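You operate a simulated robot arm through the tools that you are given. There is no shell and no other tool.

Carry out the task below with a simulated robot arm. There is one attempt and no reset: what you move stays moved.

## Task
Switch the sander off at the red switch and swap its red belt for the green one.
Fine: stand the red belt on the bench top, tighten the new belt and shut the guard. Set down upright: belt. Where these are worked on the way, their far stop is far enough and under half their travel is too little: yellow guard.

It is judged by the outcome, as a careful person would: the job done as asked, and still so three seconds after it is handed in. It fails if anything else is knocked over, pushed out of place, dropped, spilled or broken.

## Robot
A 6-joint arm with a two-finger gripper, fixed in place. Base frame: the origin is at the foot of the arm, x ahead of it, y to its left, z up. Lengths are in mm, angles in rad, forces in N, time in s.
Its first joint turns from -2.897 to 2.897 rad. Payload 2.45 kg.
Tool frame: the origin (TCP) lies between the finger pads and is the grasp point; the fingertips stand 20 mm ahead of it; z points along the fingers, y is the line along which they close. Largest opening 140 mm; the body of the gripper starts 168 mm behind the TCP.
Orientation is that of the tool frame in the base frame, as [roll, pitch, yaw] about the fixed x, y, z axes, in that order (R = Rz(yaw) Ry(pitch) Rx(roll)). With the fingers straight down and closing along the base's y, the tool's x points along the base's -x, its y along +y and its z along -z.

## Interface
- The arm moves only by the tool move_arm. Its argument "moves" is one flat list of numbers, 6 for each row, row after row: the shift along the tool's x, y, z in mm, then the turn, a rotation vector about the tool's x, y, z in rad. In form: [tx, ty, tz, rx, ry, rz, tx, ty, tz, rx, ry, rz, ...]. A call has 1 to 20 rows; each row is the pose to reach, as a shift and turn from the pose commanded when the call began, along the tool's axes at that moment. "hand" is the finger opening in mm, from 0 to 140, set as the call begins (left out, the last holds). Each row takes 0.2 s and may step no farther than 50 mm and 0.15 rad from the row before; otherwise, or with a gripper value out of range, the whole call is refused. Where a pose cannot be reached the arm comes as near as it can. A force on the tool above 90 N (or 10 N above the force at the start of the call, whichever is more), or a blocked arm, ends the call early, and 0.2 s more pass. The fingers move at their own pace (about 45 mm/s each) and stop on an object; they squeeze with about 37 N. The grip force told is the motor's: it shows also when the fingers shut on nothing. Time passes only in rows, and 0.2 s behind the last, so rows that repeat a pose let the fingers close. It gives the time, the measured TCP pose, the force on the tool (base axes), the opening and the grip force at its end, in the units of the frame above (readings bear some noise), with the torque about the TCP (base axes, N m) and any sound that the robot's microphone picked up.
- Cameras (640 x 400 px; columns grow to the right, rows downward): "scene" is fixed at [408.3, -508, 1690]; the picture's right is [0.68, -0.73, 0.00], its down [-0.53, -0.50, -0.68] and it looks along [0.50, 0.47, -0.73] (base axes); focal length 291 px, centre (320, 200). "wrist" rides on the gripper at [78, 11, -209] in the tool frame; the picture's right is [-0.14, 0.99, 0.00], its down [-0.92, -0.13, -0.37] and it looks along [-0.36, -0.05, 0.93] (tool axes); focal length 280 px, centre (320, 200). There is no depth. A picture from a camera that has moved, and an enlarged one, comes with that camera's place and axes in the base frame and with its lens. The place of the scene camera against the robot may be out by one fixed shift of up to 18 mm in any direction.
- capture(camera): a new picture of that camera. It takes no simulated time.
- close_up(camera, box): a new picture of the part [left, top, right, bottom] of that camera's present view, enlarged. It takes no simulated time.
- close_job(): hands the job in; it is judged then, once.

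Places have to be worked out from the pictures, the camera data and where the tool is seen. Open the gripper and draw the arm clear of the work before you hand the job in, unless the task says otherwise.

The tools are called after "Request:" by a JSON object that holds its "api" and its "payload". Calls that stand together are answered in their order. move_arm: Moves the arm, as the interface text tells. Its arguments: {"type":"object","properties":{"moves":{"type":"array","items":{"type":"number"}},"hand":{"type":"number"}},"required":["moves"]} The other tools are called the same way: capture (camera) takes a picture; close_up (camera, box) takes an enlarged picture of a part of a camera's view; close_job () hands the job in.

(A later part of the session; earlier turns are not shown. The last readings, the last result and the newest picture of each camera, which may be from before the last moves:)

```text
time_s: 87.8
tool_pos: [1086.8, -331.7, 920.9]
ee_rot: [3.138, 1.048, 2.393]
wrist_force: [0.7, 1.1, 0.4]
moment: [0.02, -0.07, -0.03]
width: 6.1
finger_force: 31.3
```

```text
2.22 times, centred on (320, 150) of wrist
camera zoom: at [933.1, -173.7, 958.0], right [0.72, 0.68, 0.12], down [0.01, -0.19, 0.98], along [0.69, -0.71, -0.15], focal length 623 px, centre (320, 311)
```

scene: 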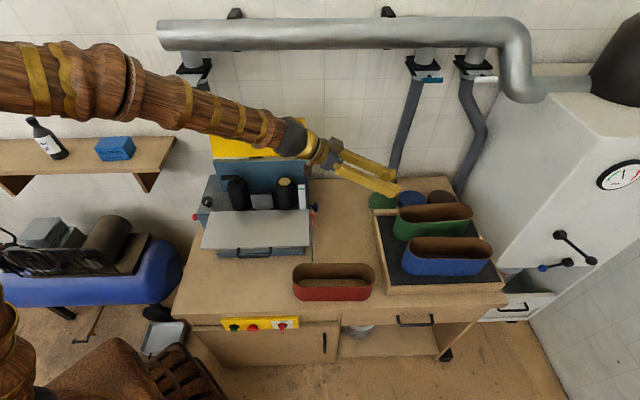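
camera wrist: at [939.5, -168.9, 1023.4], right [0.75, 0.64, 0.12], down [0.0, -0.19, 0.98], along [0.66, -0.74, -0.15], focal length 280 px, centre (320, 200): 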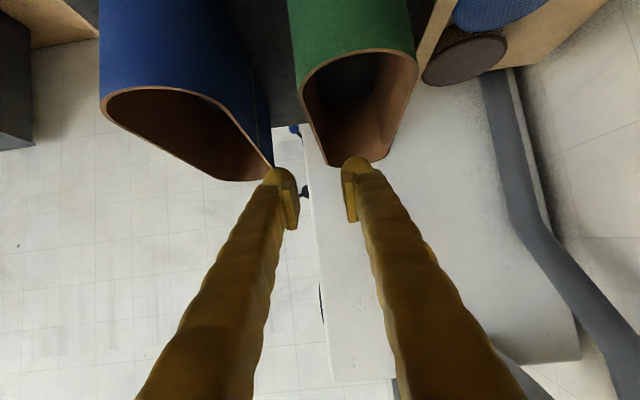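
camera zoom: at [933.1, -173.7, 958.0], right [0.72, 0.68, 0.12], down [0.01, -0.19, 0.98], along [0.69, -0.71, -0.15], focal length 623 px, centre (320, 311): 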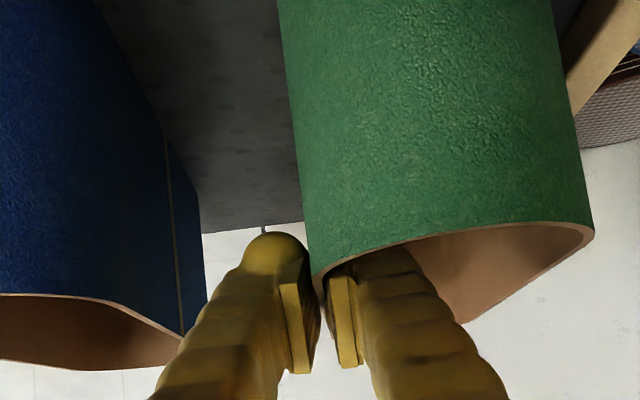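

Green belt held. I lift it straight up out of the tray.

Request:
{"api": "move_arm", "payload": {"moves": [-13, 0, -7.5, 0, 0, 0, -26, 0, -15, 0, 0, 0, -43, 0, -25, 0, 0, 0, -60, 0, -34.5, 0, 0, 0, -69.4, 0, -40, 0, 0, 0]}}

Request:
{"api": "capture", "payload": {"camera": "scene"}}

Request:
{"api": "close_up", "payload": {"camera": "scene", "box": [350, 140, 520, 290]}}

Request:
{"api": "capture", "payload": {"camera": "wrist"}}

```text
time_s: 89.0
tool_pos: [1086.3, -332.4, 1000.3]
ee_rot: [3.134, 1.051, 2.394]
wrist_force: [0.1, 0.1, -0.7]
moment: [-0.01, 0.07, -0.02]
width: 6.0
finger_force: 31.2
```

```text
taken
```

scene: 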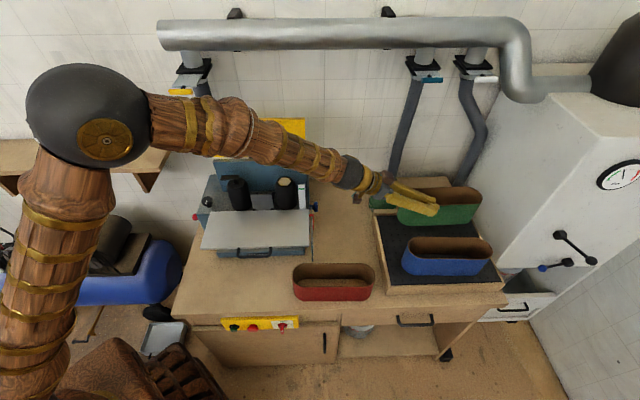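

```text
2.67 times, centred on (435, 215) of scene
camera zoom: at [408.3, -508.0, 1690.0], right [0.68, -0.73, 0.0], down [-0.53, -0.5, -0.68], along [0.5, 0.47, -0.73], focal length 775 px, centre (13, 160)
```

zoom: 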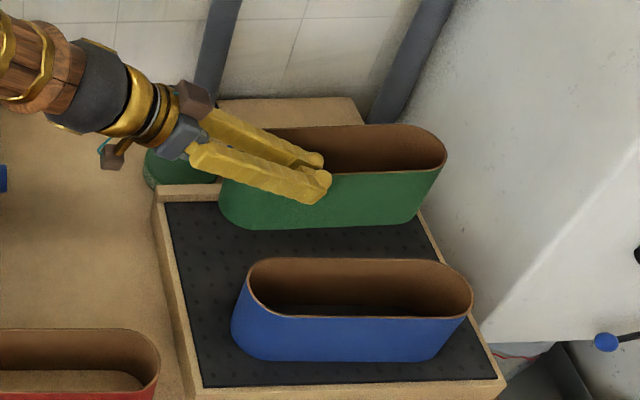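

```text
taken
camera wrist: at [932.9, -174.5, 1037.4], right [0.72, 0.68, 0.12], down [0.01, -0.19, 0.98], along [0.69, -0.71, -0.15], focal length 280 px, centre (320, 200)
```

wrist: 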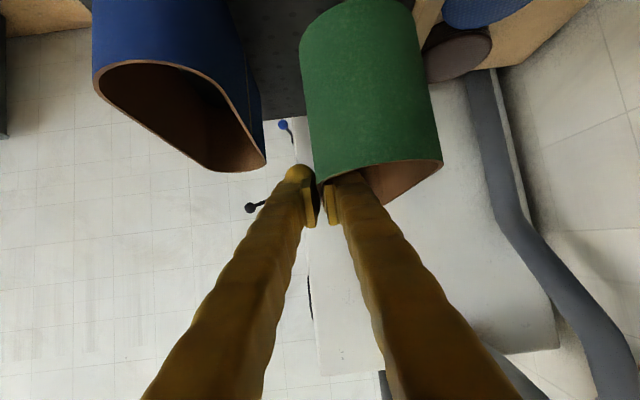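

The belt hangs level. I carry it back over the bench toward the sander's flat table, where I will stand it briefly to re-grip it with a vertical tool.

Request:
{"api": "move_arm", "payload": {"moves": [-13.6, -1, -36.6, 0, 0, 0, -22.2, -3, -81.9, 0, 0, 0, -23.9, -5, -129, 0, 0, 0, -19.9, -7, -176.2, 0, 0, 0, -0.8, -9.5, -219.4, 0, 0, 0, 21.6, -11.8, -258.4, 0.0045, 0, 0.0026, 44, -14.1, -297.4, 0.009, 0, 0.0052, 66.4, -16.4, -336.4, 0.0136, 0, 0.0078, 88.8, -18.7, -375.5, 0.018, 0, 0.0104]}}

Request:
{"api": "capture", "payload": {"camera": "scene"}}

```text
time_s: 91.0
tool_pos: [803.1, -97.8, 1109.6]
ee_rot: [3.137, 1.048, 2.372]
wrist_force: [-0.3, -1.0, -0.7]
moment: [-0.01, 0.04, 0.0]
width: 5.8
finger_force: 31.0
```

```text
taken
```

scene: 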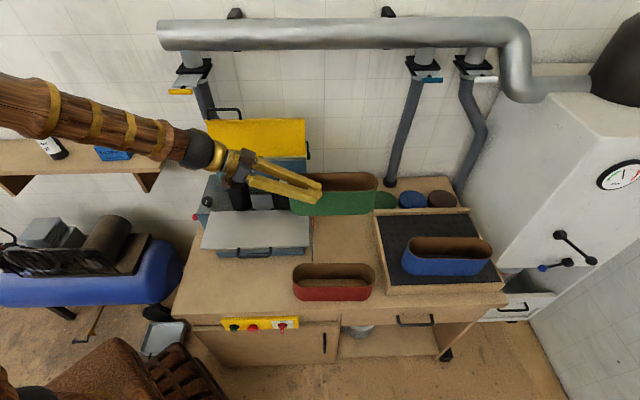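

Request:
{"api": "move_arm", "payload": {"moves": [22.6, -2.8, -39.4, 0.0045, 0, 0.0026, 45.3, -5.6, -78.9, 0.009, 0, 0.0052, 67.9, -8.4, -118.3, 0.0135, 0, 0.0078, 90.6, -11.2, -157.8, 0.018, 0, 0.0104, 113.2, -14, -197.2, 0.0225, 0, 0.013]}}

Request:
{"api": "capture", "payload": {"camera": "scene"}}

Request:
{"api": "capture", "payload": {"camera": "wrist"}}

Request:
{"api": "close_up", "payload": {"camera": "scene", "box": [170, 120, 340, 260]}}

```text
time_s: 92.2
tool_pos: [628.7, 54.0, 1110.1]
ee_rot: [3.138, 1.049, 2.348]
wrist_force: [-0.1, 0.0, -1.1]
moment: [0.02, 0.08, 0.0]
width: 6.1
finger_force: 30.8
```

```text
taken
```

scene: 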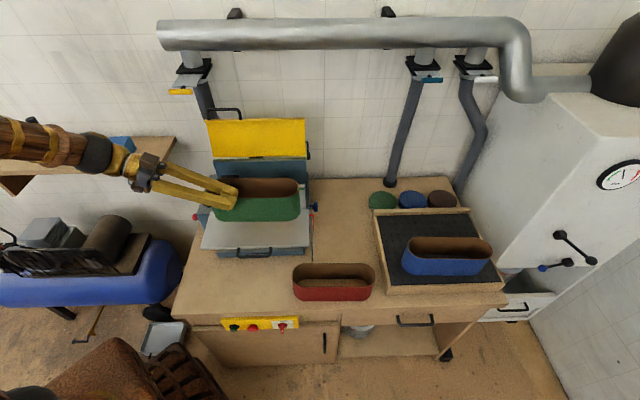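

```text
taken
camera wrist: at [482.6, 218.9, 1147.7], right [0.75, 0.65, 0.12], down [0.01, -0.19, 0.98], along [0.66, -0.74, -0.15], focal length 280 px, centre (320, 200)
```

wrist: 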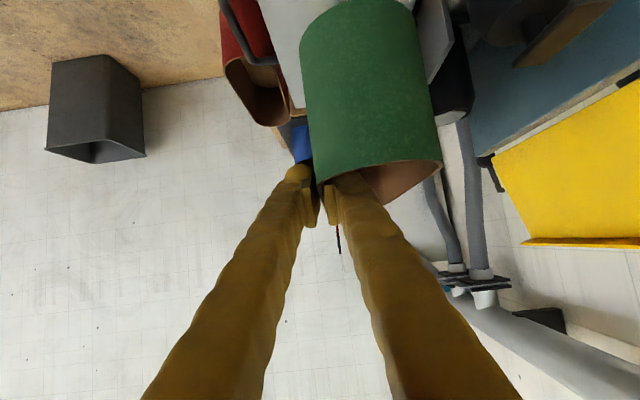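

```text
2.86 times, centred on (255, 190) of scene
camera zoom: at [408.3, -508.0, 1690.0], right [0.68, -0.73, 0.0], down [-0.53, -0.5, -0.68], along [0.5, 0.47, -0.73], focal length 830 px, centre (506, 229)
```

zoom: 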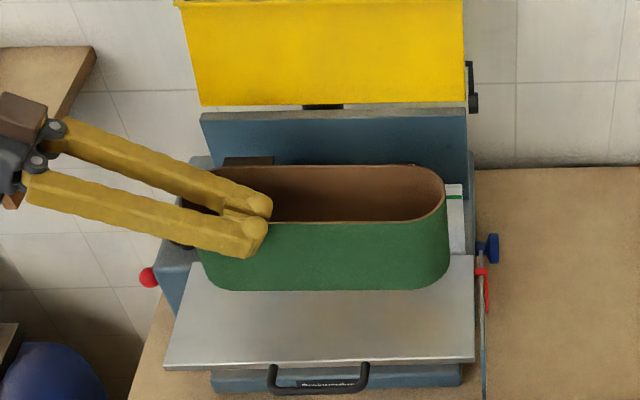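

The green belt is above the sander's table. I lower it toward the table, the last part in tiny steps.

Request:
{"api": "move_arm", "payload": {"moves": [21.7, 0, 12.4, 0, 0, 0, 43.4, 0, 24.9, 0, 0, 0, 56, 0, 32.3, 0, 0, 0, 65, 0, 37.3, 0, 0, 0]}}

Request:
{"api": "close_up", "payload": {"camera": "scene", "box": [170, 140, 340, 280]}}

```text
time_s: 93.2
tool_pos: [629.5, 51.7, 1035.4]
ee_rot: [3.137, 1.05, 2.347]
wrist_force: [0.0, 0.4, -1.4]
moment: [0.06, 0.07, 0.03]
width: 5.9
finger_force: 31.0
```

```text
2.86 times, centred on (255, 210) of scene
camera zoom: at [408.3, -508.0, 1690.0], right [0.68, -0.73, 0.0], down [-0.53, -0.5, -0.68], along [0.5, 0.47, -0.73], focal length 830 px, centre (506, 171)
```

zoom: 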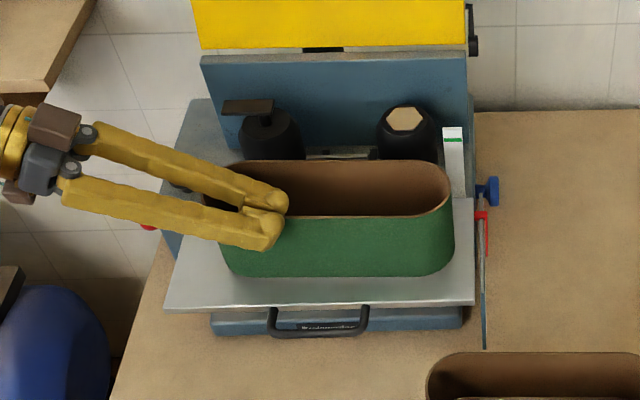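

Request:
{"api": "move_arm", "payload": {"moves": [2.2, 0, 1.25, 0, 0, 0, 4.3, 0, 2.5, 0, 0, 0]}}

Request:
{"api": "move_arm", "payload": {"moves": [1.7, 0, 1, 0, 0, 0, 3.5, 0, 2, 0, 0, 0]}}

Request:
{"api": "close_up", "payload": {"camera": "scene", "box": [170, 140, 340, 280]}}

```text
time_s: 93.8
tool_pos: [628.6, 51.9, 1030.2]
ee_rot: [3.135, 1.048, 2.345]
wrist_force: [0.2, -1.1, -0.9]
moment: [0.02, 0.08, 0.04]
width: 6.1
finger_force: 30.6
```

```text
time_s: 94.4
tool_pos: [629.9, 50.0, 1027.4]
ee_rot: [3.137, 1.052, 2.342]
wrist_force: [-4.9, 0.3, 15.1]
moment: [0.09, -0.14, -0.12]
width: 6.0
finger_force: 30.8
```

```text
2.86 times, centred on (255, 210) of scene
camera zoom: at [408.3, -508.0, 1690.0], right [0.68, -0.73, 0.0], down [-0.53, -0.5, -0.68], along [0.5, 0.47, -0.73], focal length 830 px, centre (506, 171)
```

zoom: 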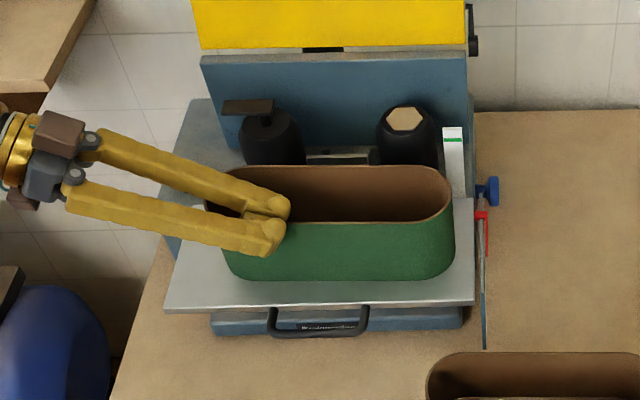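

Contact with about 15 N, so the belt is down. I relieve the load, open slightly and rise straight up.

Request:
{"api": "move_arm", "payload": {"moves": [-1, 0, -0.6, 0, 0, 0, -1, 0, -0.6, 0, 0, 0]}}

Request:
{"api": "move_arm", "payload": {"moves": [0, 0, 0, 0, 0, 0, 0, 0, 0, 0, 0, 0, 0, 0, 0, 0, 0, 0, -10, 0, -6, 0, 0, 0, -30, 0, -17, 0, 0, 0, -60, 0, -34, 0, 0, 0, -90, 0, -52, 0, 0, 0], "hand": 26}}

Request:
{"api": "capture", "payload": {"camera": "scene"}}

Request:
{"api": "close_up", "payload": {"camera": "scene", "box": [170, 140, 340, 280]}}

```text
time_s: 95.0
tool_pos: [629.6, 50.2, 1027.3]
ee_rot: [3.137, 1.049, 2.347]
wrist_force: [-1.0, -0.2, 3.6]
moment: [0.1, -0.07, -0.1]
width: 5.7
finger_force: 31.2
```

```text
time_s: 96.6
tool_pos: [629.9, 51.7, 1132.0]
ee_rot: [3.135, 1.05, 2.346]
wrist_force: [-0.7, -0.5, -0.2]
moment: [0.03, 0.02, -0.01]
width: 26.2
finger_force: 0.0
```

```text
taken
```

scene: 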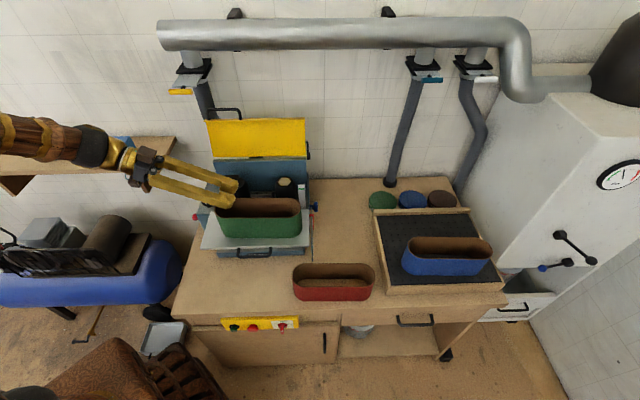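

```text
2.86 times, centred on (255, 210) of scene
camera zoom: at [408.3, -508.0, 1690.0], right [0.68, -0.73, 0.0], down [-0.53, -0.5, -0.68], along [0.5, 0.47, -0.73], focal length 830 px, centre (506, 171)
```

zoom: 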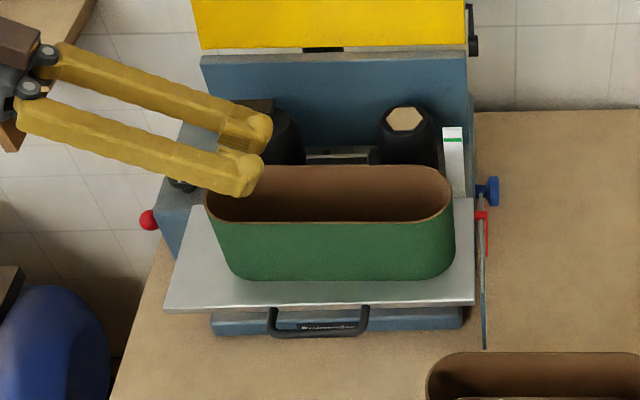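

The green belt stands on the table. I bring the tool back to vertical above it.

Request:
{"api": "move_arm", "payload": {"moves": [-15, -8, 0, 0, 0.13, 0, -30, -15, 0, 0, 0.26, 0, -45, -22, 0, 0, 0.39, 0, -55, -30, 0, 0, 0.52, 0, -65, -38, 0, 0, 0.65, 0, -72, -45, 0, 0, 0.78, 0, -80, -52, 0, 0, 0.91, 0, -80, -60, 0, 0, 1.05, 0], "hand": 60}}

Request:
{"api": "capture", "payload": {"camera": "wrist"}}

Request:
{"api": "close_up", "payload": {"camera": "wrist", "box": [220, 0, 480, 220]}}

```text
time_s: 98.4
tool_pos: [612.1, -20.1, 1201.2]
ee_rot: [3.14, -0.002, 2.352]
wrist_force: [-0.1, 0.6, 0.0]
moment: [0.02, -0.05, 0.04]
width: 59.8
finger_force: 0.0
```

```text
taken
camera wrist: at [565.7, 43.5, 1410.8], right [0.8, 0.6, 0.0], down [0.56, -0.75, 0.37], along [0.22, -0.29, -0.93], focal length 280 px, centre (320, 200)
```

wrist: 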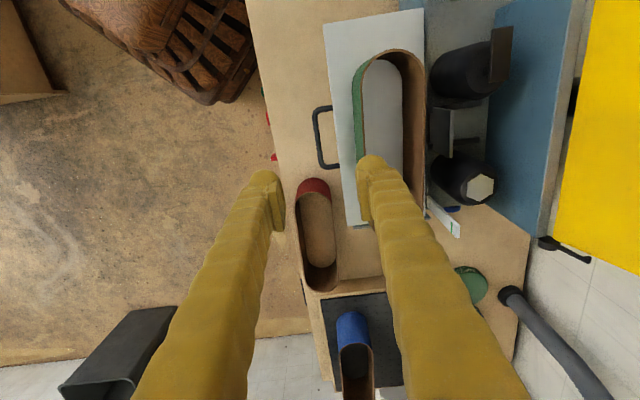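

```text
1.82 times, centred on (350, 110) of wrist
camera zoom: at [565.7, 43.5, 1410.8], right [0.8, 0.6, 0.0], down [0.56, -0.75, 0.37], along [0.22, -0.29, -0.93], focal length 510 px, centre (266, 364)
```

zoom: 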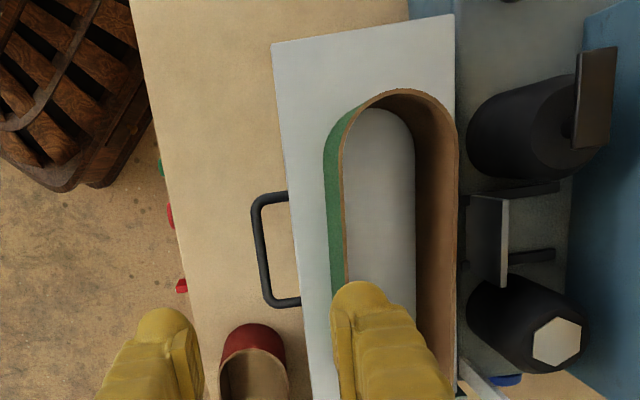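

I now have a good view of the drums, platen and T-shaped plate. The green front wall is at Q≈484. I move above it, with fingers straddling the wall, to measure both ends of the belt.

Request:
{"api": "move_arm", "payload": {"moves": [-3, 20, 20, 0, 0, 0, -5, 40, 50, 0, 0, 0, -8, 61, 80, 0, 0, 0.005, -8, 61, 80, 0, 0, 0.005], "hand": 60}}

Request:
{"api": "capture", "payload": {"camera": "wrist"}}

Request:
{"api": "close_up", "payload": {"camera": "wrist", "box": [240, 0, 500, 220]}}

```text
time_s: 99.4
tool_pos: [661.5, 18.7, 1121.6]
ee_rot: [3.14, 0.0, 2.346]
wrist_force: [0.2, -0.1, 0.0]
moment: [0.06, -0.02, 0.02]
width: 60.0
finger_force: 0.0
```

```text
taken
camera wrist: at [614.6, 82.5, 1330.8], right [0.8, 0.59, 0.0], down [0.55, -0.75, 0.37], along [0.22, -0.29, -0.93], focal length 280 px, centre (320, 200)
```

wrist: 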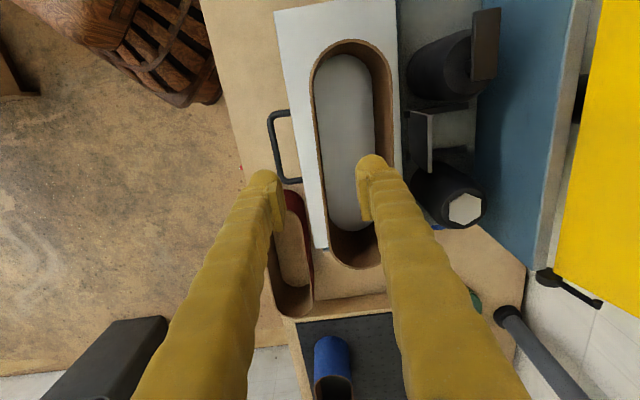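

```text
1.82 times, centred on (370, 110) of wrist
camera zoom: at [614.6, 82.5, 1330.8], right [0.8, 0.59, 0.0], down [0.55, -0.75, 0.37], along [0.22, -0.29, -0.93], focal length 510 px, centre (229, 364)
```

zoom: 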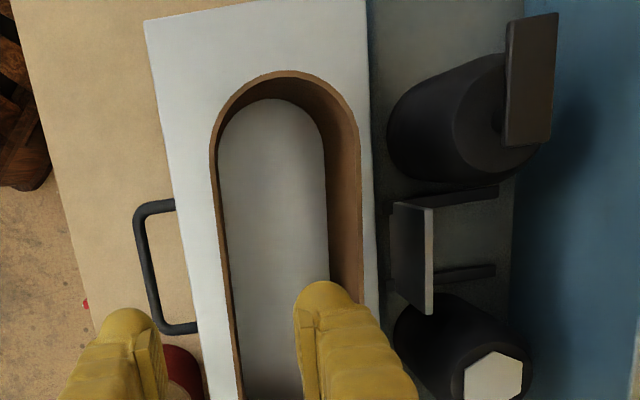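

The green belt spans P 332–585 (centre 458.6), with its front wall at Q≈486, well aligned with the tool. I move to its middle, descend and grip the front wall.

Request:
{"api": "move_arm", "payload": {"moves": [-9, 0.5, 0, 0, 0, 0, -9, 0.5, 40, 0, 0, 0, -9, 0.5, 70, 0, 0, 0, -9, 0.5, 88, 0, 0, 0, -9, 0.5, 88, 0, 0, 0], "hand": 50}}

Request:
{"api": "close_up", "payload": {"camera": "wrist", "box": [220, 80, 420, 240]}}

Request:
{"api": "close_up", "payload": {"camera": "scene", "box": [170, 120, 340, 260]}}

```text
time_s: 100.6
tool_pos: [669.1, 10.0, 1033.1]
ee_rot: [3.141, -0.001, 2.347]
wrist_force: [-0.2, -0.4, -0.3]
moment: [0.04, 0.01, 0.01]
width: 49.9
finger_force: 0.0
```

```text
2.50 times, centred on (320, 160) of wrist
camera zoom: at [623.0, 74.0, 1243.2], right [0.8, 0.59, 0.0], down [0.55, -0.75, 0.37], along [0.22, -0.29, -0.93], focal length 701 px, centre (320, 300)
```

zoom: 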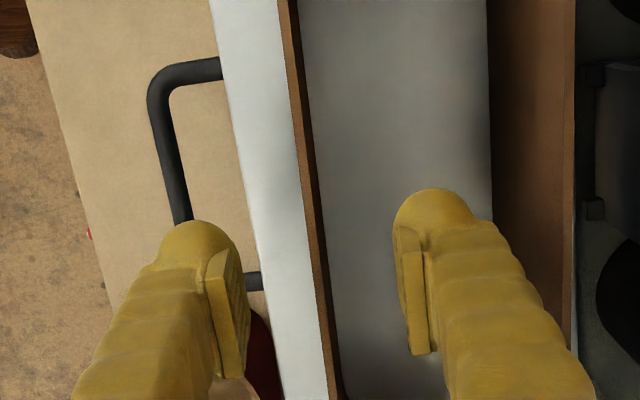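

```text
2.86 times, centred on (255, 190) of scene
camera zoom: at [408.3, -508.0, 1690.0], right [0.68, -0.73, 0.0], down [-0.53, -0.5, -0.68], along [0.5, 0.47, -0.73], focal length 830 px, centre (506, 229)
```

zoom: 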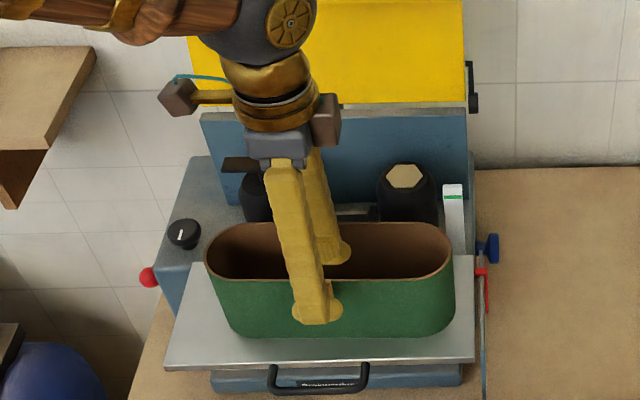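

The wall lies between the pads. I close and lift a little to check the hold.

Request:
{"api": "move_arm", "payload": {"moves": [0, 0, 0, 0, 0, 0, 0, 0, 0, 0, 0, 0, 0, 0, 0, 0, 0, 0, 0, 0, 0, 0, 0, 0, 0, 0, 0, 0, 0, 0], "hand": 0}}

Request:
{"api": "move_arm", "payload": {"moves": [0, 0, -10, 0, 0, 0, 0, 0, -25, 0, 0, 0, 0, 0, -50, 0, 0, 0, 0, 0, -80, 0, 0, 0, 0, 0, -110, 0, 0, 0, 0, 0, -135, 0, 0, 0]}}

Request:
{"api": "capture", "payload": {"camera": "wrist"}}

Request:
{"api": "close_up", "payload": {"camera": "scene", "box": [170, 100, 340, 260]}}

```text
time_s: 101.8
tool_pos: [670.1, 10.6, 1032.5]
ee_rot: [3.139, -0.001, 2.345]
wrist_force: [0.6, -0.3, -0.3]
moment: [-0.02, 0.0, 0.01]
width: 6.1
finger_force: 31.5
```

```text
time_s: 103.2
tool_pos: [671.0, 10.6, 1167.1]
ee_rot: [3.141, -0.003, 2.346]
wrist_force: [0.2, 0.4, -1.5]
moment: [-0.04, 0.08, -0.01]
width: 5.8
finger_force: 31.2
```

```text
taken
camera wrist: at [624.1, 74.2, 1376.8], right [0.8, 0.59, 0.0], down [0.55, -0.75, 0.37], along [0.22, -0.29, -0.93], focal length 280 px, centre (320, 200)
```

wrist: 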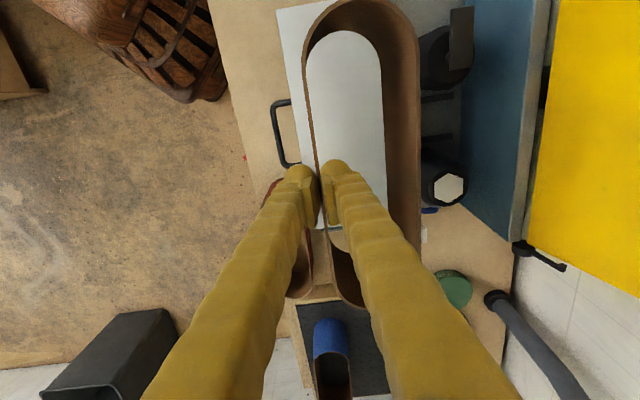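

```text
2.50 times, centred on (255, 180) of scene
camera zoom: at [408.3, -508.0, 1690.0], right [0.68, -0.73, 0.0], down [-0.53, -0.5, -0.68], along [0.5, 0.47, -0.73], focal length 726 px, centre (482, 250)
```

zoom: 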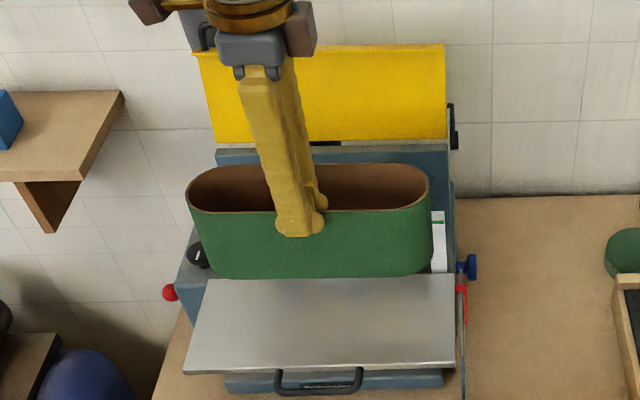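

The belt is held squarely. I move it over the drums (target P 455, Q 613.6), still above the T-plate, and check alignment.

Request:
{"api": "move_arm", "payload": {"moves": [3, 42, 0, 0, 0, 0, 5, 84, 0, 0, 0, 0, 7, 115, 0, 0, 0, 0, 7, 126.9, 0, 0, 0, 0, 7, 126.9, 0, 0, 0, 0]}}

Request:
{"api": "capture", "payload": {"camera": "wrist"}}

Request:
{"api": "close_up", "payload": {"camera": "wrist", "box": [280, 0, 460, 150]}}

Request:
{"api": "close_up", "payload": {"camera": "scene", "box": [190, 110, 320, 230]}}

```text
time_s: 104.4
tool_pos: [756.7, 103.2, 1166.4]
ee_rot: [3.14, -0.002, 2.346]
wrist_force: [0.2, 0.7, -0.7]
moment: [-0.03, 0.04, 0.0]
width: 5.9
finger_force: 31.1
```

```text
taken
camera wrist: at [709.3, 167.9, 1377.1], right [0.8, 0.59, 0.0], down [0.55, -0.75, 0.37], along [0.22, -0.29, -0.93], focal length 280 px, centre (320, 200)
```

wrist: 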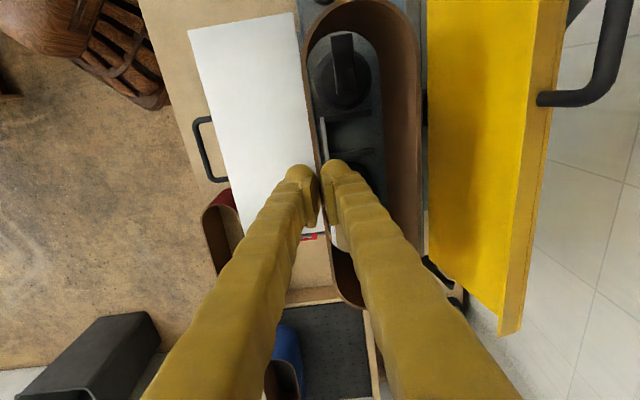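

```text
2.67 times, centred on (370, 75) of wrist
camera zoom: at [709.3, 167.9, 1377.1], right [0.8, 0.59, 0.0], down [0.55, -0.75, 0.37], along [0.22, -0.29, -0.93], focal length 748 px, centre (187, 533)
```

zoom: 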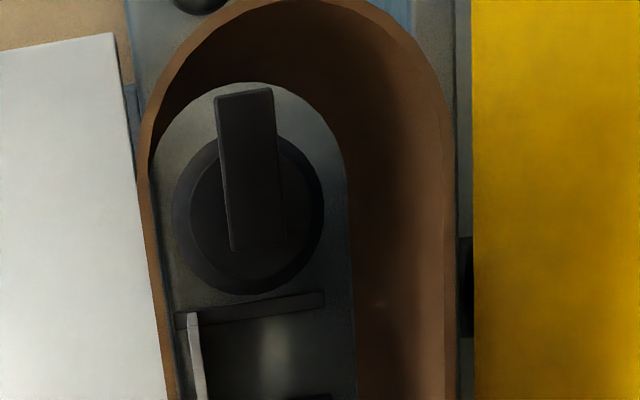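

```text
3.33 times, centred on (255, 170) of scene
camera zoom: at [408.3, -508.0, 1690.0], right [0.68, -0.73, 0.0], down [-0.53, -0.5, -0.68], along [0.5, 0.47, -0.73], focal length 969 px, centre (537, 300)
```

zoom: 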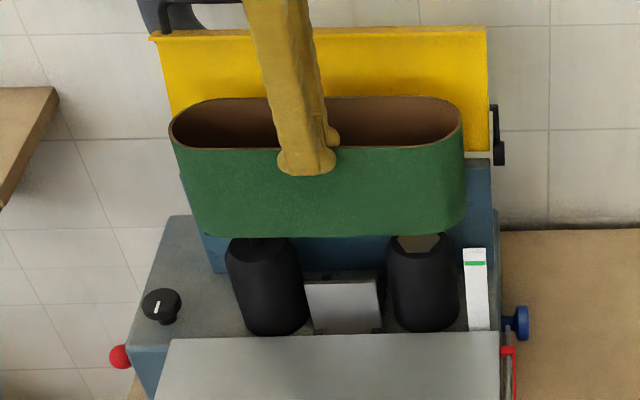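

Seen through the belt, the drum sits slightly toward +Q and the T-plate's left end is very close to the belt's left inner edge. I shift −3.5 mm in P and +2.3 mm in Q, then lower until just past the T-plate.

Request:
{"api": "move_arm", "payload": {"moves": [3.5, 2.3, 0, 0, 0, 0, 3.5, 2.3, 8, 0, 0, 0, 3.5, 2.3, 14, 0, 0, 0]}}

Request:
{"api": "capture", "payload": {"camera": "wrist"}}

Request:
{"api": "close_up", "payload": {"camera": "wrist", "box": [280, 0, 460, 150]}}

Request:
{"api": "close_up", "payload": {"camera": "scene", "box": [190, 120, 320, 240]}}

```text
time_s: 105.2
tool_pos: [754.8, 110.2, 1155.0]
ee_rot: [3.139, 0.002, 2.346]
wrist_force: [0.6, 0.3, -0.5]
moment: [-0.03, 0.04, -0.01]
width: 5.9
finger_force: 31.2
```

```text
taken
camera wrist: at [708.1, 172.6, 1364.1], right [0.8, 0.59, 0.0], down [0.55, -0.75, 0.37], along [0.22, -0.29, -0.93], focal length 280 px, centre (320, 200)
```

wrist: 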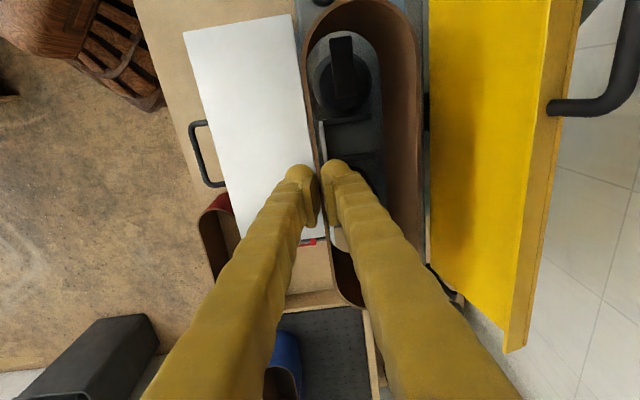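

```text
2.67 times, centred on (370, 75) of wrist
camera zoom: at [708.1, 172.6, 1364.1], right [0.8, 0.59, 0.0], down [0.55, -0.75, 0.37], along [0.22, -0.29, -0.93], focal length 748 px, centre (187, 533)
```

zoom: 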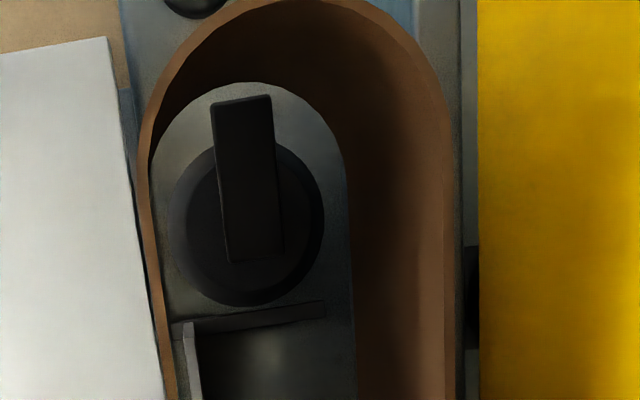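

```text
3.33 times, centred on (255, 180) of scene
camera zoom: at [408.3, -508.0, 1690.0], right [0.68, -0.73, 0.0], down [-0.53, -0.5, -0.68], along [0.5, 0.47, -0.73], focal length 969 px, centre (537, 267)
```

zoom: 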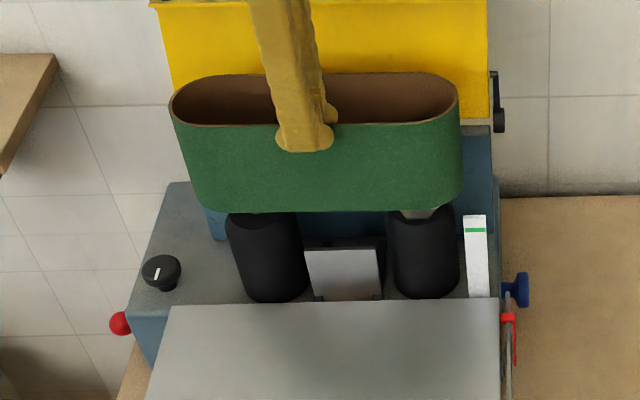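

Clearances look about 3 mm at the plate's end and the drum is still slightly toward +Q. I add 1.5 mm in Q and lower past the T-plate, watching for contact.

Request:
{"api": "move_arm", "payload": {"moves": [0, 1.5, 6, 0, 0, 0, 0, 1.5, 13, 0, 0, 0, 0, 1.5, 20, 0, 0, 0, 0, 1.5, 28, 0, 0, 0]}}

Request:
{"api": "close_up", "payload": {"camera": "wrist", "box": [280, 0, 460, 150]}}

Request:
{"api": "close_up", "payload": {"camera": "scene", "box": [190, 130, 320, 240]}}

```text
time_s: 106.2
tool_pos: [755.6, 111.1, 1125.8]
ee_rot: [3.139, 0.0, 2.346]
wrist_force: [0.1, 0.0, -0.8]
moment: [0.0, 0.02, -0.01]
width: 6.1
finger_force: 30.9
```

```text
2.67 times, centred on (370, 75) of wrist
camera zoom: at [709.2, 174.4, 1335.9], right [0.8, 0.59, 0.0], down [0.55, -0.75, 0.37], along [0.22, -0.29, -0.93], focal length 748 px, centre (187, 533)
```

zoom: 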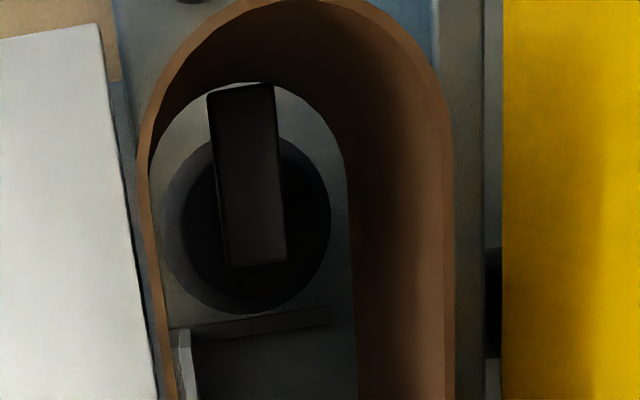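

```text
3.64 times, centred on (255, 185) of scene
camera zoom: at [408.3, -508.0, 1690.0], right [0.68, -0.73, 0.0], down [-0.53, -0.5, -0.68], along [0.5, 0.47, -0.73], focal length 1057 px, centre (556, 254)
```

zoom: 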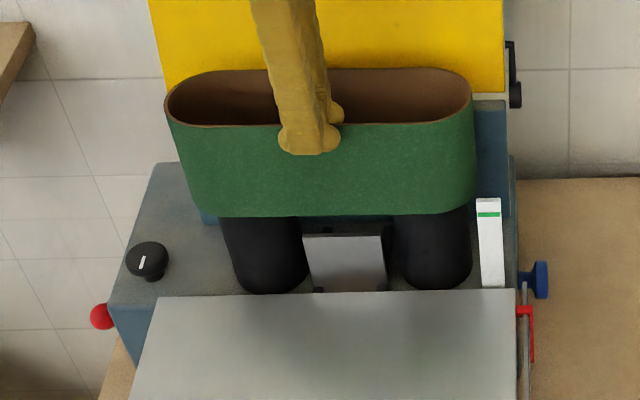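

No contact and the plate is inside the belt. The drum now shows margins of about 1 mm in front and 3 mm behind, so I trim −1 mm in Q and lower over the drum tops.

Request:
{"api": "move_arm", "payload": {"moves": [0, -1, 6, 0, 0, 0, 0, -1, 14, 0, 0, 0, 0, -1, 22, 0, 0, 0, 0, -1, 30, 0, 0, 0]}}

Request:
{"api": "close_up", "payload": {"camera": "wrist", "box": [280, 0, 460, 150]}}

Request:
{"api": "close_up", "payload": {"camera": "scene", "box": [190, 130, 320, 240]}}

```text
time_s: 107.2
tool_pos: [754.8, 109.0, 1095.6]
ee_rot: [3.141, -0.003, 2.346]
wrist_force: [-0.9, 0.2, -0.3]
moment: [0.01, 0.04, -0.01]
width: 6.0
finger_force: 31.0
```

```text
2.67 times, centred on (370, 75) of wrist
camera zoom: at [708.2, 172.8, 1305.8], right [0.8, 0.59, 0.0], down [0.55, -0.75, 0.37], along [0.22, -0.29, -0.93], focal length 748 px, centre (187, 533)
```

zoom: 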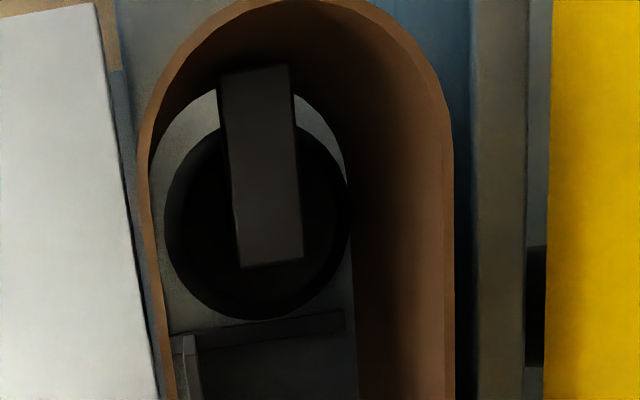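

```text
3.64 times, centred on (255, 185) of scene
camera zoom: at [408.3, -508.0, 1690.0], right [0.68, -0.73, 0.0], down [-0.53, -0.5, -0.68], along [0.5, 0.47, -0.73], focal length 1057 px, centre (556, 254)
```

zoom: 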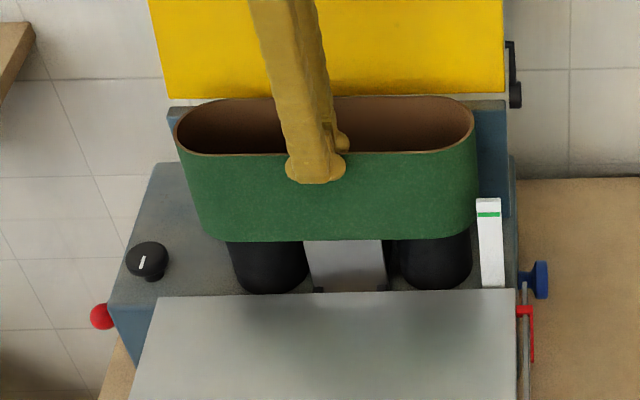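

The belt is now around the drum tops without force. The drum looks about 1 mm nearer the back wall, so I put back +1 mm in Q and continue down in small steps.

Request:
{"api": "move_arm", "payload": {"moves": [0, 1, 4, 0, 0, 0, 0, 1, 10, 0, 0, 0, 0, 1, 17, 0, 0, 0, 0, 1, 24, 0, 0, 0]}}

Request:
{"api": "close_up", "payload": {"camera": "wrist", "box": [280, 0, 460, 150]}}

```text
time_s: 108.2
tool_pos: [755.6, 109.4, 1072.4]
ee_rot: [3.14, 0.0, 2.346]
wrist_force: [-1.3, 1.0, -0.9]
moment: [0.06, 0.05, 0.05]
width: 5.9
finger_force: 30.9
```

```text
2.67 times, centred on (370, 75) of wrist
camera zoom: at [709.7, 173.5, 1281.7], right [0.8, 0.59, 0.0], down [0.55, -0.75, 0.37], along [0.22, -0.29, -0.93], focal length 748 px, centre (187, 533)
```

zoom: 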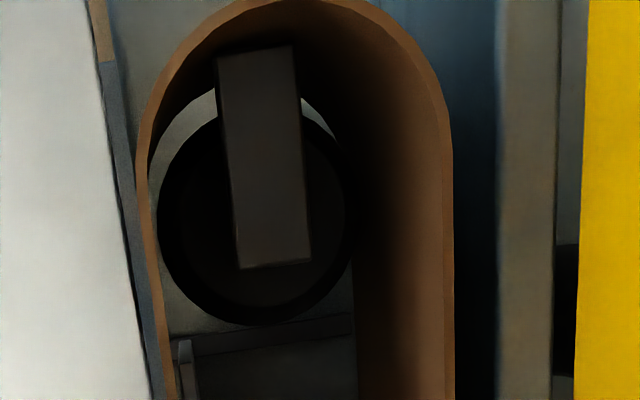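

Still free. I continue lowering to just above the seated height.

Request:
{"api": "move_arm", "payload": {"moves": [0, 0, 8, 0, 0, 0, 0, 0, 16, 0, 0, 0, 0, 0, 24, 0, 0, 0, 0, 0, 32, 0, 0, 0, 0, 0, 40, 0, 0, 0]}}

Request:
{"api": "close_up", "payload": {"camera": "scene", "box": [190, 130, 320, 240]}}

Request:
{"api": "capture", "payload": {"camera": "wrist"}}

```text
time_s: 109.4
tool_pos: [756.5, 109.9, 1032.5]
ee_rot: [3.138, 0.001, 2.346]
wrist_force: [-1.0, -0.4, -1.0]
moment: [-0.06, -0.01, 0.02]
width: 5.9
finger_force: 30.9
```

```text
3.64 times, centred on (255, 185) of scene
camera zoom: at [408.3, -508.0, 1690.0], right [0.68, -0.73, 0.0], down [-0.53, -0.5, -0.68], along [0.5, 0.47, -0.73], focal length 1057 px, centre (556, 254)
```

zoom: 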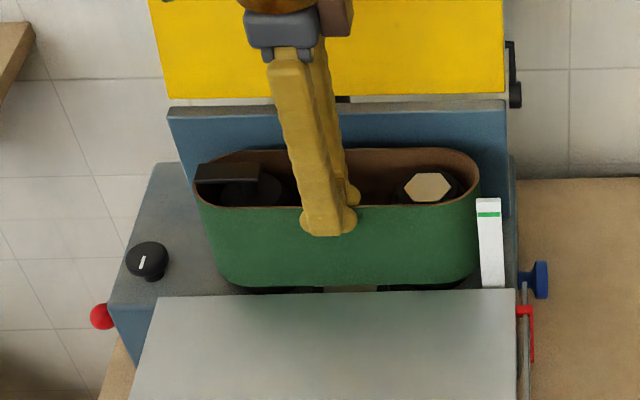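

```text
taken
camera wrist: at [709.5, 173.3, 1241.6], right [0.8, 0.59, 0.0], down [0.55, -0.75, 0.37], along [0.22, -0.29, -0.93], focal length 280 px, centre (320, 200)
```

wrist: 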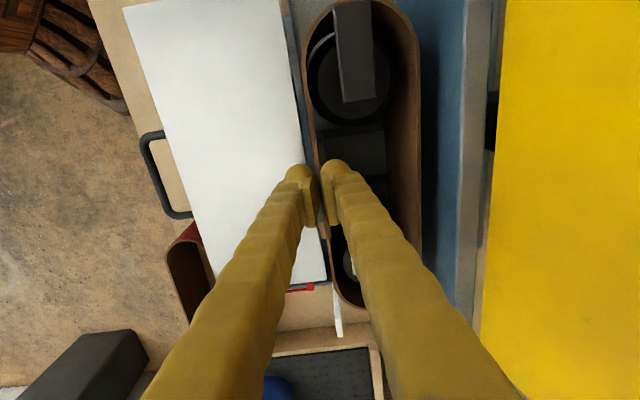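

Almost seated: by comparison with the red belt about 10 mm remain. I lower in small steps until I feel the seat.

Request:
{"api": "move_arm", "payload": {"moves": [0, 0, 2, 0, 0, 0, 0, 0, 4, 0, 0, 0, 0, 0, 6, 0, 0, 0]}}

Request:
{"api": "move_arm", "payload": {"moves": [0, 0, 1.5, 0, 0, 0, 0, 0, 3, 0, 0, 0]}}

Request:
{"api": "close_up", "payload": {"camera": "scene", "box": [190, 130, 320, 240]}}

```text
time_s: 110.2
tool_pos: [756.4, 109.5, 1025.4]
ee_rot: [3.139, 0.0, 2.346]
wrist_force: [-0.8, -1.1, -0.2]
moment: [-0.03, 0.01, 0.03]
width: 5.9
finger_force: 31.0
```

```text
time_s: 110.8
tool_pos: [756.1, 109.5, 1023.6]
ee_rot: [3.139, 0.001, 2.344]
wrist_force: [-2.5, -5.0, 3.8]
moment: [0.0, 0.05, 0.25]
width: 6.2
finger_force: 30.5
```

```text
3.64 times, centred on (255, 185) of scene
camera zoom: at [408.3, -508.0, 1690.0], right [0.68, -0.73, 0.0], down [-0.53, -0.5, -0.68], along [0.5, 0.47, -0.73], focal length 1057 px, centre (556, 254)
```

zoom: 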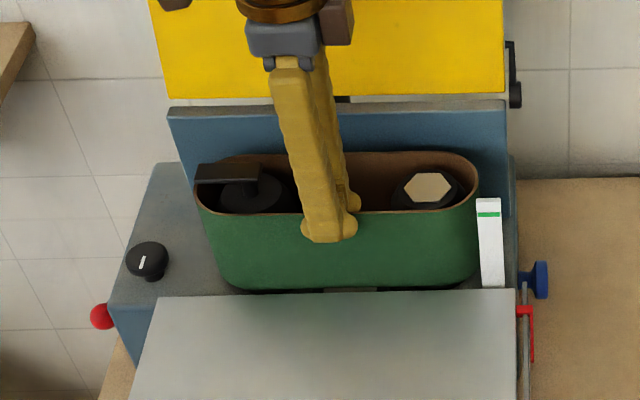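

Request:
{"api": "move_arm", "payload": {"moves": [0, -0.7, 1, 0, 0, 0, 0, -0.7, 2, 0, 0, 0]}}

Request:
{"api": "close_up", "payload": {"camera": "wrist", "box": [270, 0, 460, 160]}}

Request:
{"api": "close_up", "payload": {"camera": "scene", "box": [190, 150, 320, 240]}}

```text
time_s: 111.4
tool_pos: [755.5, 109.8, 1023.2]
ee_rot: [3.136, 0.0, 2.346]
wrist_force: [-5.9, 1.1, 27.1]
moment: [0.04, 0.06, 0.23]
width: 6.0
finger_force: 30.6
```

```text
2.50 times, centred on (365, 80) of wrist
camera zoom: at [708.8, 173.8, 1232.7], right [0.8, 0.59, 0.0], down [0.55, -0.75, 0.37], along [0.22, -0.29, -0.93], focal length 701 px, centre (208, 500)
```

zoom: 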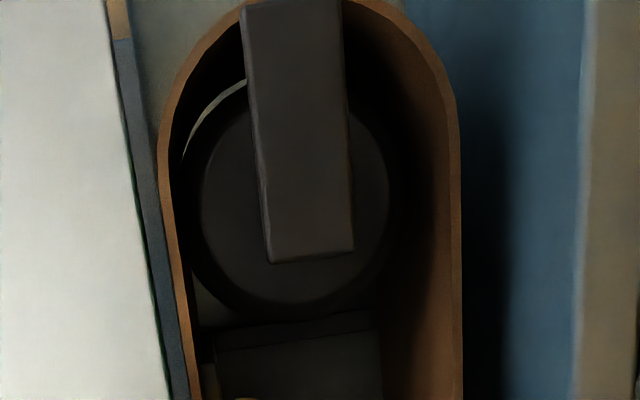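

```text
4.44 times, centred on (255, 195) of scene
camera zoom: at [408.3, -508.0, 1690.0], right [0.68, -0.73, 0.0], down [-0.53, -0.5, -0.68], along [0.5, 0.47, -0.73], focal length 1291 px, centre (609, 222)
```

zoom: 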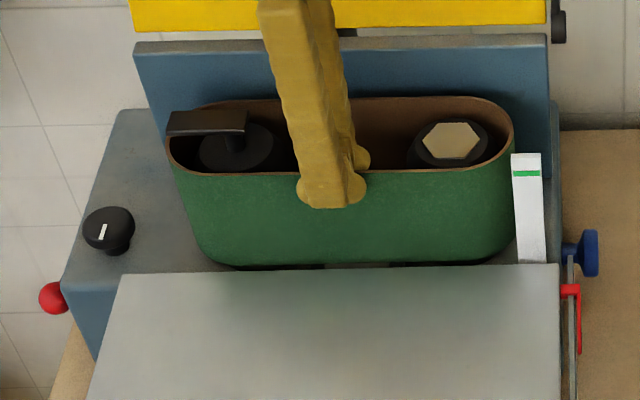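

The belt has seated: 27 N contact, with its rim and bottom at the same picture heights as the red belt had. I relieve the load, open and rise straight up.

Request:
{"api": "move_arm", "payload": {"moves": [0, 0.5, -1.5, 0, 0, 0, 0, 0.5, -1.5, 0, 0, 0]}}

Request:
{"api": "move_arm", "payload": {"moves": [0, 0, 0, 0, 0, 0, 0, 0, 0, 0, 0, 0, 0, 0, 0, 0, 0, 0, 0, 0, -12, 0, 0, 0, 0, 0, -35, 0, 0, 0, 0, 0, -75, 0, 0, 0, 0, 0, -120, 0, 0, 0], "hand": 26}}

Request:
{"api": "capture", "payload": {"camera": "wrist"}}

Request:
{"api": "close_up", "payload": {"camera": "scene", "box": [190, 150, 320, 240]}}

```text
time_s: 112.0
tool_pos: [755.8, 110.4, 1022.5]
ee_rot: [3.14, -0.002, 2.346]
wrist_force: [-3.8, 0.5, 15.5]
moment: [-0.14, -0.06, 0.29]
width: 6.1
finger_force: 31.4
```

```text
time_s: 113.6
tool_pos: [755.3, 109.3, 1144.2]
ee_rot: [3.138, -0.003, 2.345]
wrist_force: [0.7, -0.5, 1.5]
moment: [0.05, 0.0, -0.03]
width: 25.9
finger_force: 0.2
```

```text
taken
camera wrist: at [708.7, 173.3, 1353.9], right [0.8, 0.59, 0.0], down [0.55, -0.75, 0.37], along [0.22, -0.29, -0.93], focal length 280 px, centre (320, 200)
```

wrist: 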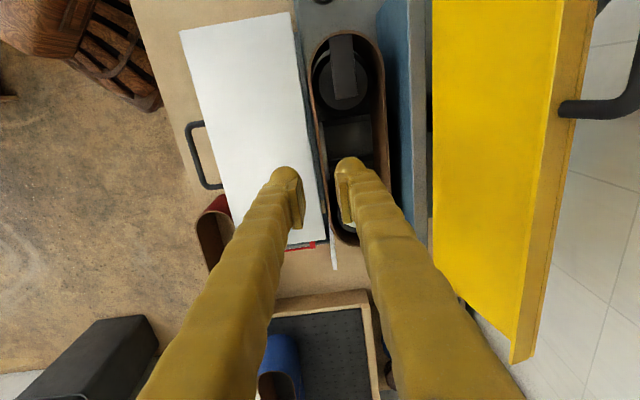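

```text
4.44 times, centred on (255, 195) of scene
camera zoom: at [408.3, -508.0, 1690.0], right [0.68, -0.73, 0.0], down [-0.53, -0.5, -0.68], along [0.5, 0.47, -0.73], focal length 1291 px, centre (609, 222)
```

zoom: 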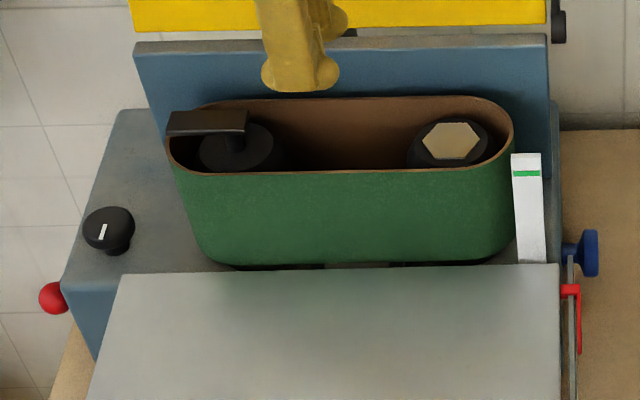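

The green belt is in place around both drums. Now I re-tension: the lever's ball lies low at about 74°. I will push it back up from the front with closed fingers tilted 30°, so first I rise, turn the tool back and move to the left side.

Request:
{"api": "move_arm", "payload": {"moves": [0, -30, -10, 0, 0, 0, 0, -65, -25, 0, 0, -0.143, 0, -100, -30, 0, 0, -0.286, 0, -130, -30, 0, 0, -0.429, 0, -130, -30, 0, 0, -0.572, 0, -130, -30, 0, 0, -0.715, 0, -130, -30, 0, 0, -0.858, 0, -130, -30, 0, 0, -1.0, 0, -130, -30, 0, 0, -1.143, 0, -130, -30, 0, 0, -1.286, 0, -130, -30, 0, 0, -1.429, 0, -130, -30, 0, 0, -1.571], "hand": 0}}

Request:
{"api": "capture", "payload": {"camera": "wrist"}}

```text
time_s: 116.2
tool_pos: [662.4, 19.7, 1171.6]
ee_rot: [3.139, 0.003, -2.365]
wrist_force: [0.5, 0.1, 0.2]
moment: [0.04, 0.0, 0.03]
width: 0.0
finger_force: 29.6
```

```text
taken
camera wrist: at [599.6, -27.2, 1382.1], right [-0.6, 0.8, 0.0], down [0.75, 0.55, 0.37], along [0.3, 0.22, -0.93], focal length 280 px, centre (320, 200)
```

wrist: 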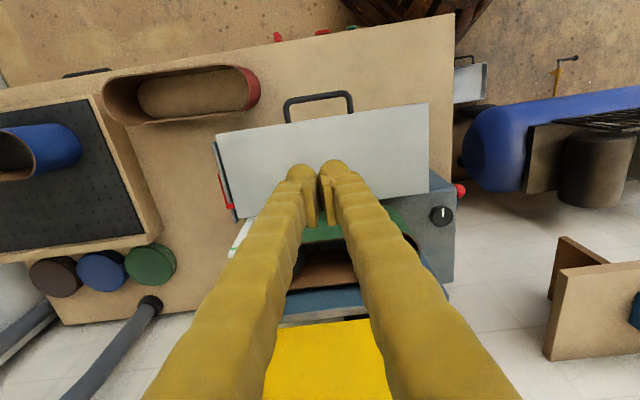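

The ball is seen where expected (P≈192, Q≈630). I move to a spot above and in front of it with 30° forward tilt.

Request:
{"api": "move_arm", "payload": {"moves": [-13, 35, 23, 0, -0.069, 0, -27, 69, 47, 0, -0.138, 0, -40, 104, 70, 0, -0.206, 0, -54, 138, 94, 0, -0.275, 0, -67, 173, 118, 0, -0.344, 0, -81, 207, 142, 0, -0.413, 0, -94, 242, 166, 0, -0.481, 0, -108, 276, 190, 0, -0.55, 0, -108, 276, 190, 0, -0.55, 0]}}

Request:
{"api": "capture", "payload": {"camera": "wrist"}}

Request:
{"api": "close_up", "payload": {"camera": "scene", "box": [140, 140, 290, 250]}}

```text
time_s: 118.2
tool_pos: [546.9, 293.1, 984.5]
ee_rot: [-3.141, 0.554, -2.369]
wrist_force: [-0.7, 0.5, -0.3]
moment: [0.01, 0.01, 0.01]
width: 0.0
finger_force: 29.7
```

```text
taken
camera wrist: at [413.3, 178.6, 1121.7], right [-0.61, 0.79, 0.07], down [0.51, 0.32, 0.8], along [0.61, 0.52, -0.6], focal length 280 px, centre (320, 200)
```

wrist: 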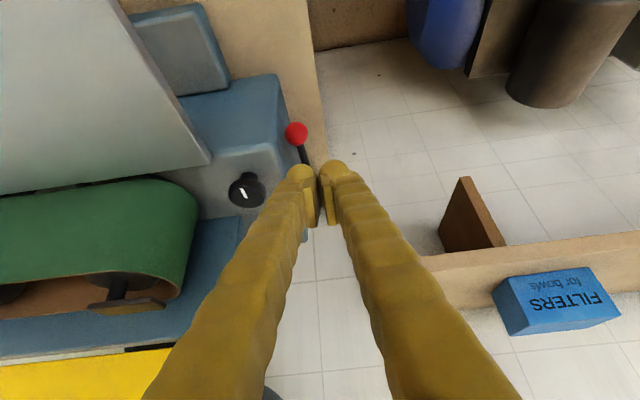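

```text
3.64 times, centred on (215, 195) of scene
camera zoom: at [408.3, -508.0, 1690.0], right [0.68, -0.73, 0.0], down [-0.53, -0.5, -0.68], along [0.5, 0.47, -0.73], focal length 1057 px, centre (702, 218)
```

zoom: 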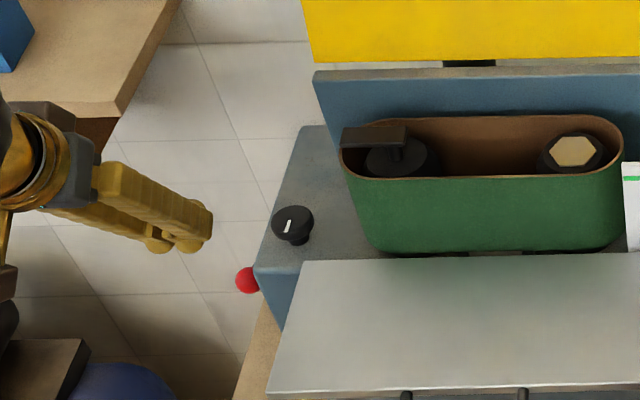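

The ball is at about P 196, Q 630, Z 860. I descend in front of it with clearance.

Request:
{"api": "move_arm", "payload": {"moves": [11, 0, -7, 0, 0, 0, 29, 0, 23, 0, 0, 0, 47, 0, 52, 0, 0, 0, 66, 0, 82, 0, 0, 0, 83.7, 0, 110.5, 0, 0, 0, 83.7, 0, 110.5, 0, 0, 0]}}

Request:
{"api": "capture", "payload": {"camera": "wrist"}}

Request:
{"api": "close_up", "payload": {"camera": "scene", "box": [140, 160, 290, 270]}}

```text
time_s: 119.6
tool_pos: [540.4, 285.6, 847.3]
ee_rot: [3.14, 0.549, -2.368]
wrist_force: [0.1, -0.6, -0.1]
moment: [0.0, 0.01, -0.02]
width: 0.2
finger_force: 29.6
```

```text
taken
camera wrist: at [408.0, 171.4, 985.4], right [-0.61, 0.79, 0.07], down [0.51, 0.32, 0.79], along [0.6, 0.52, -0.6], focal length 280 px, centre (320, 200)
```

wrist: 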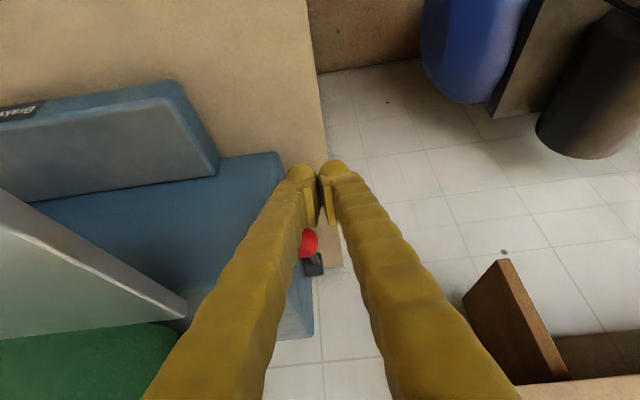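

```text
3.64 times, centred on (215, 215) of scene
camera zoom: at [408.3, -508.0, 1690.0], right [0.68, -0.73, 0.0], down [-0.53, -0.5, -0.68], along [0.5, 0.47, -0.73], focal length 1057 px, centre (702, 146)
```

zoom: 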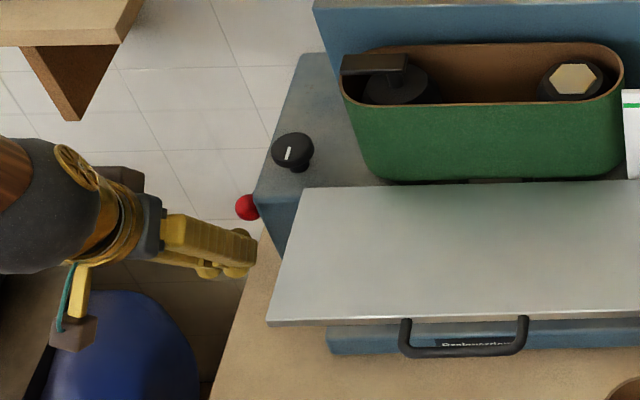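

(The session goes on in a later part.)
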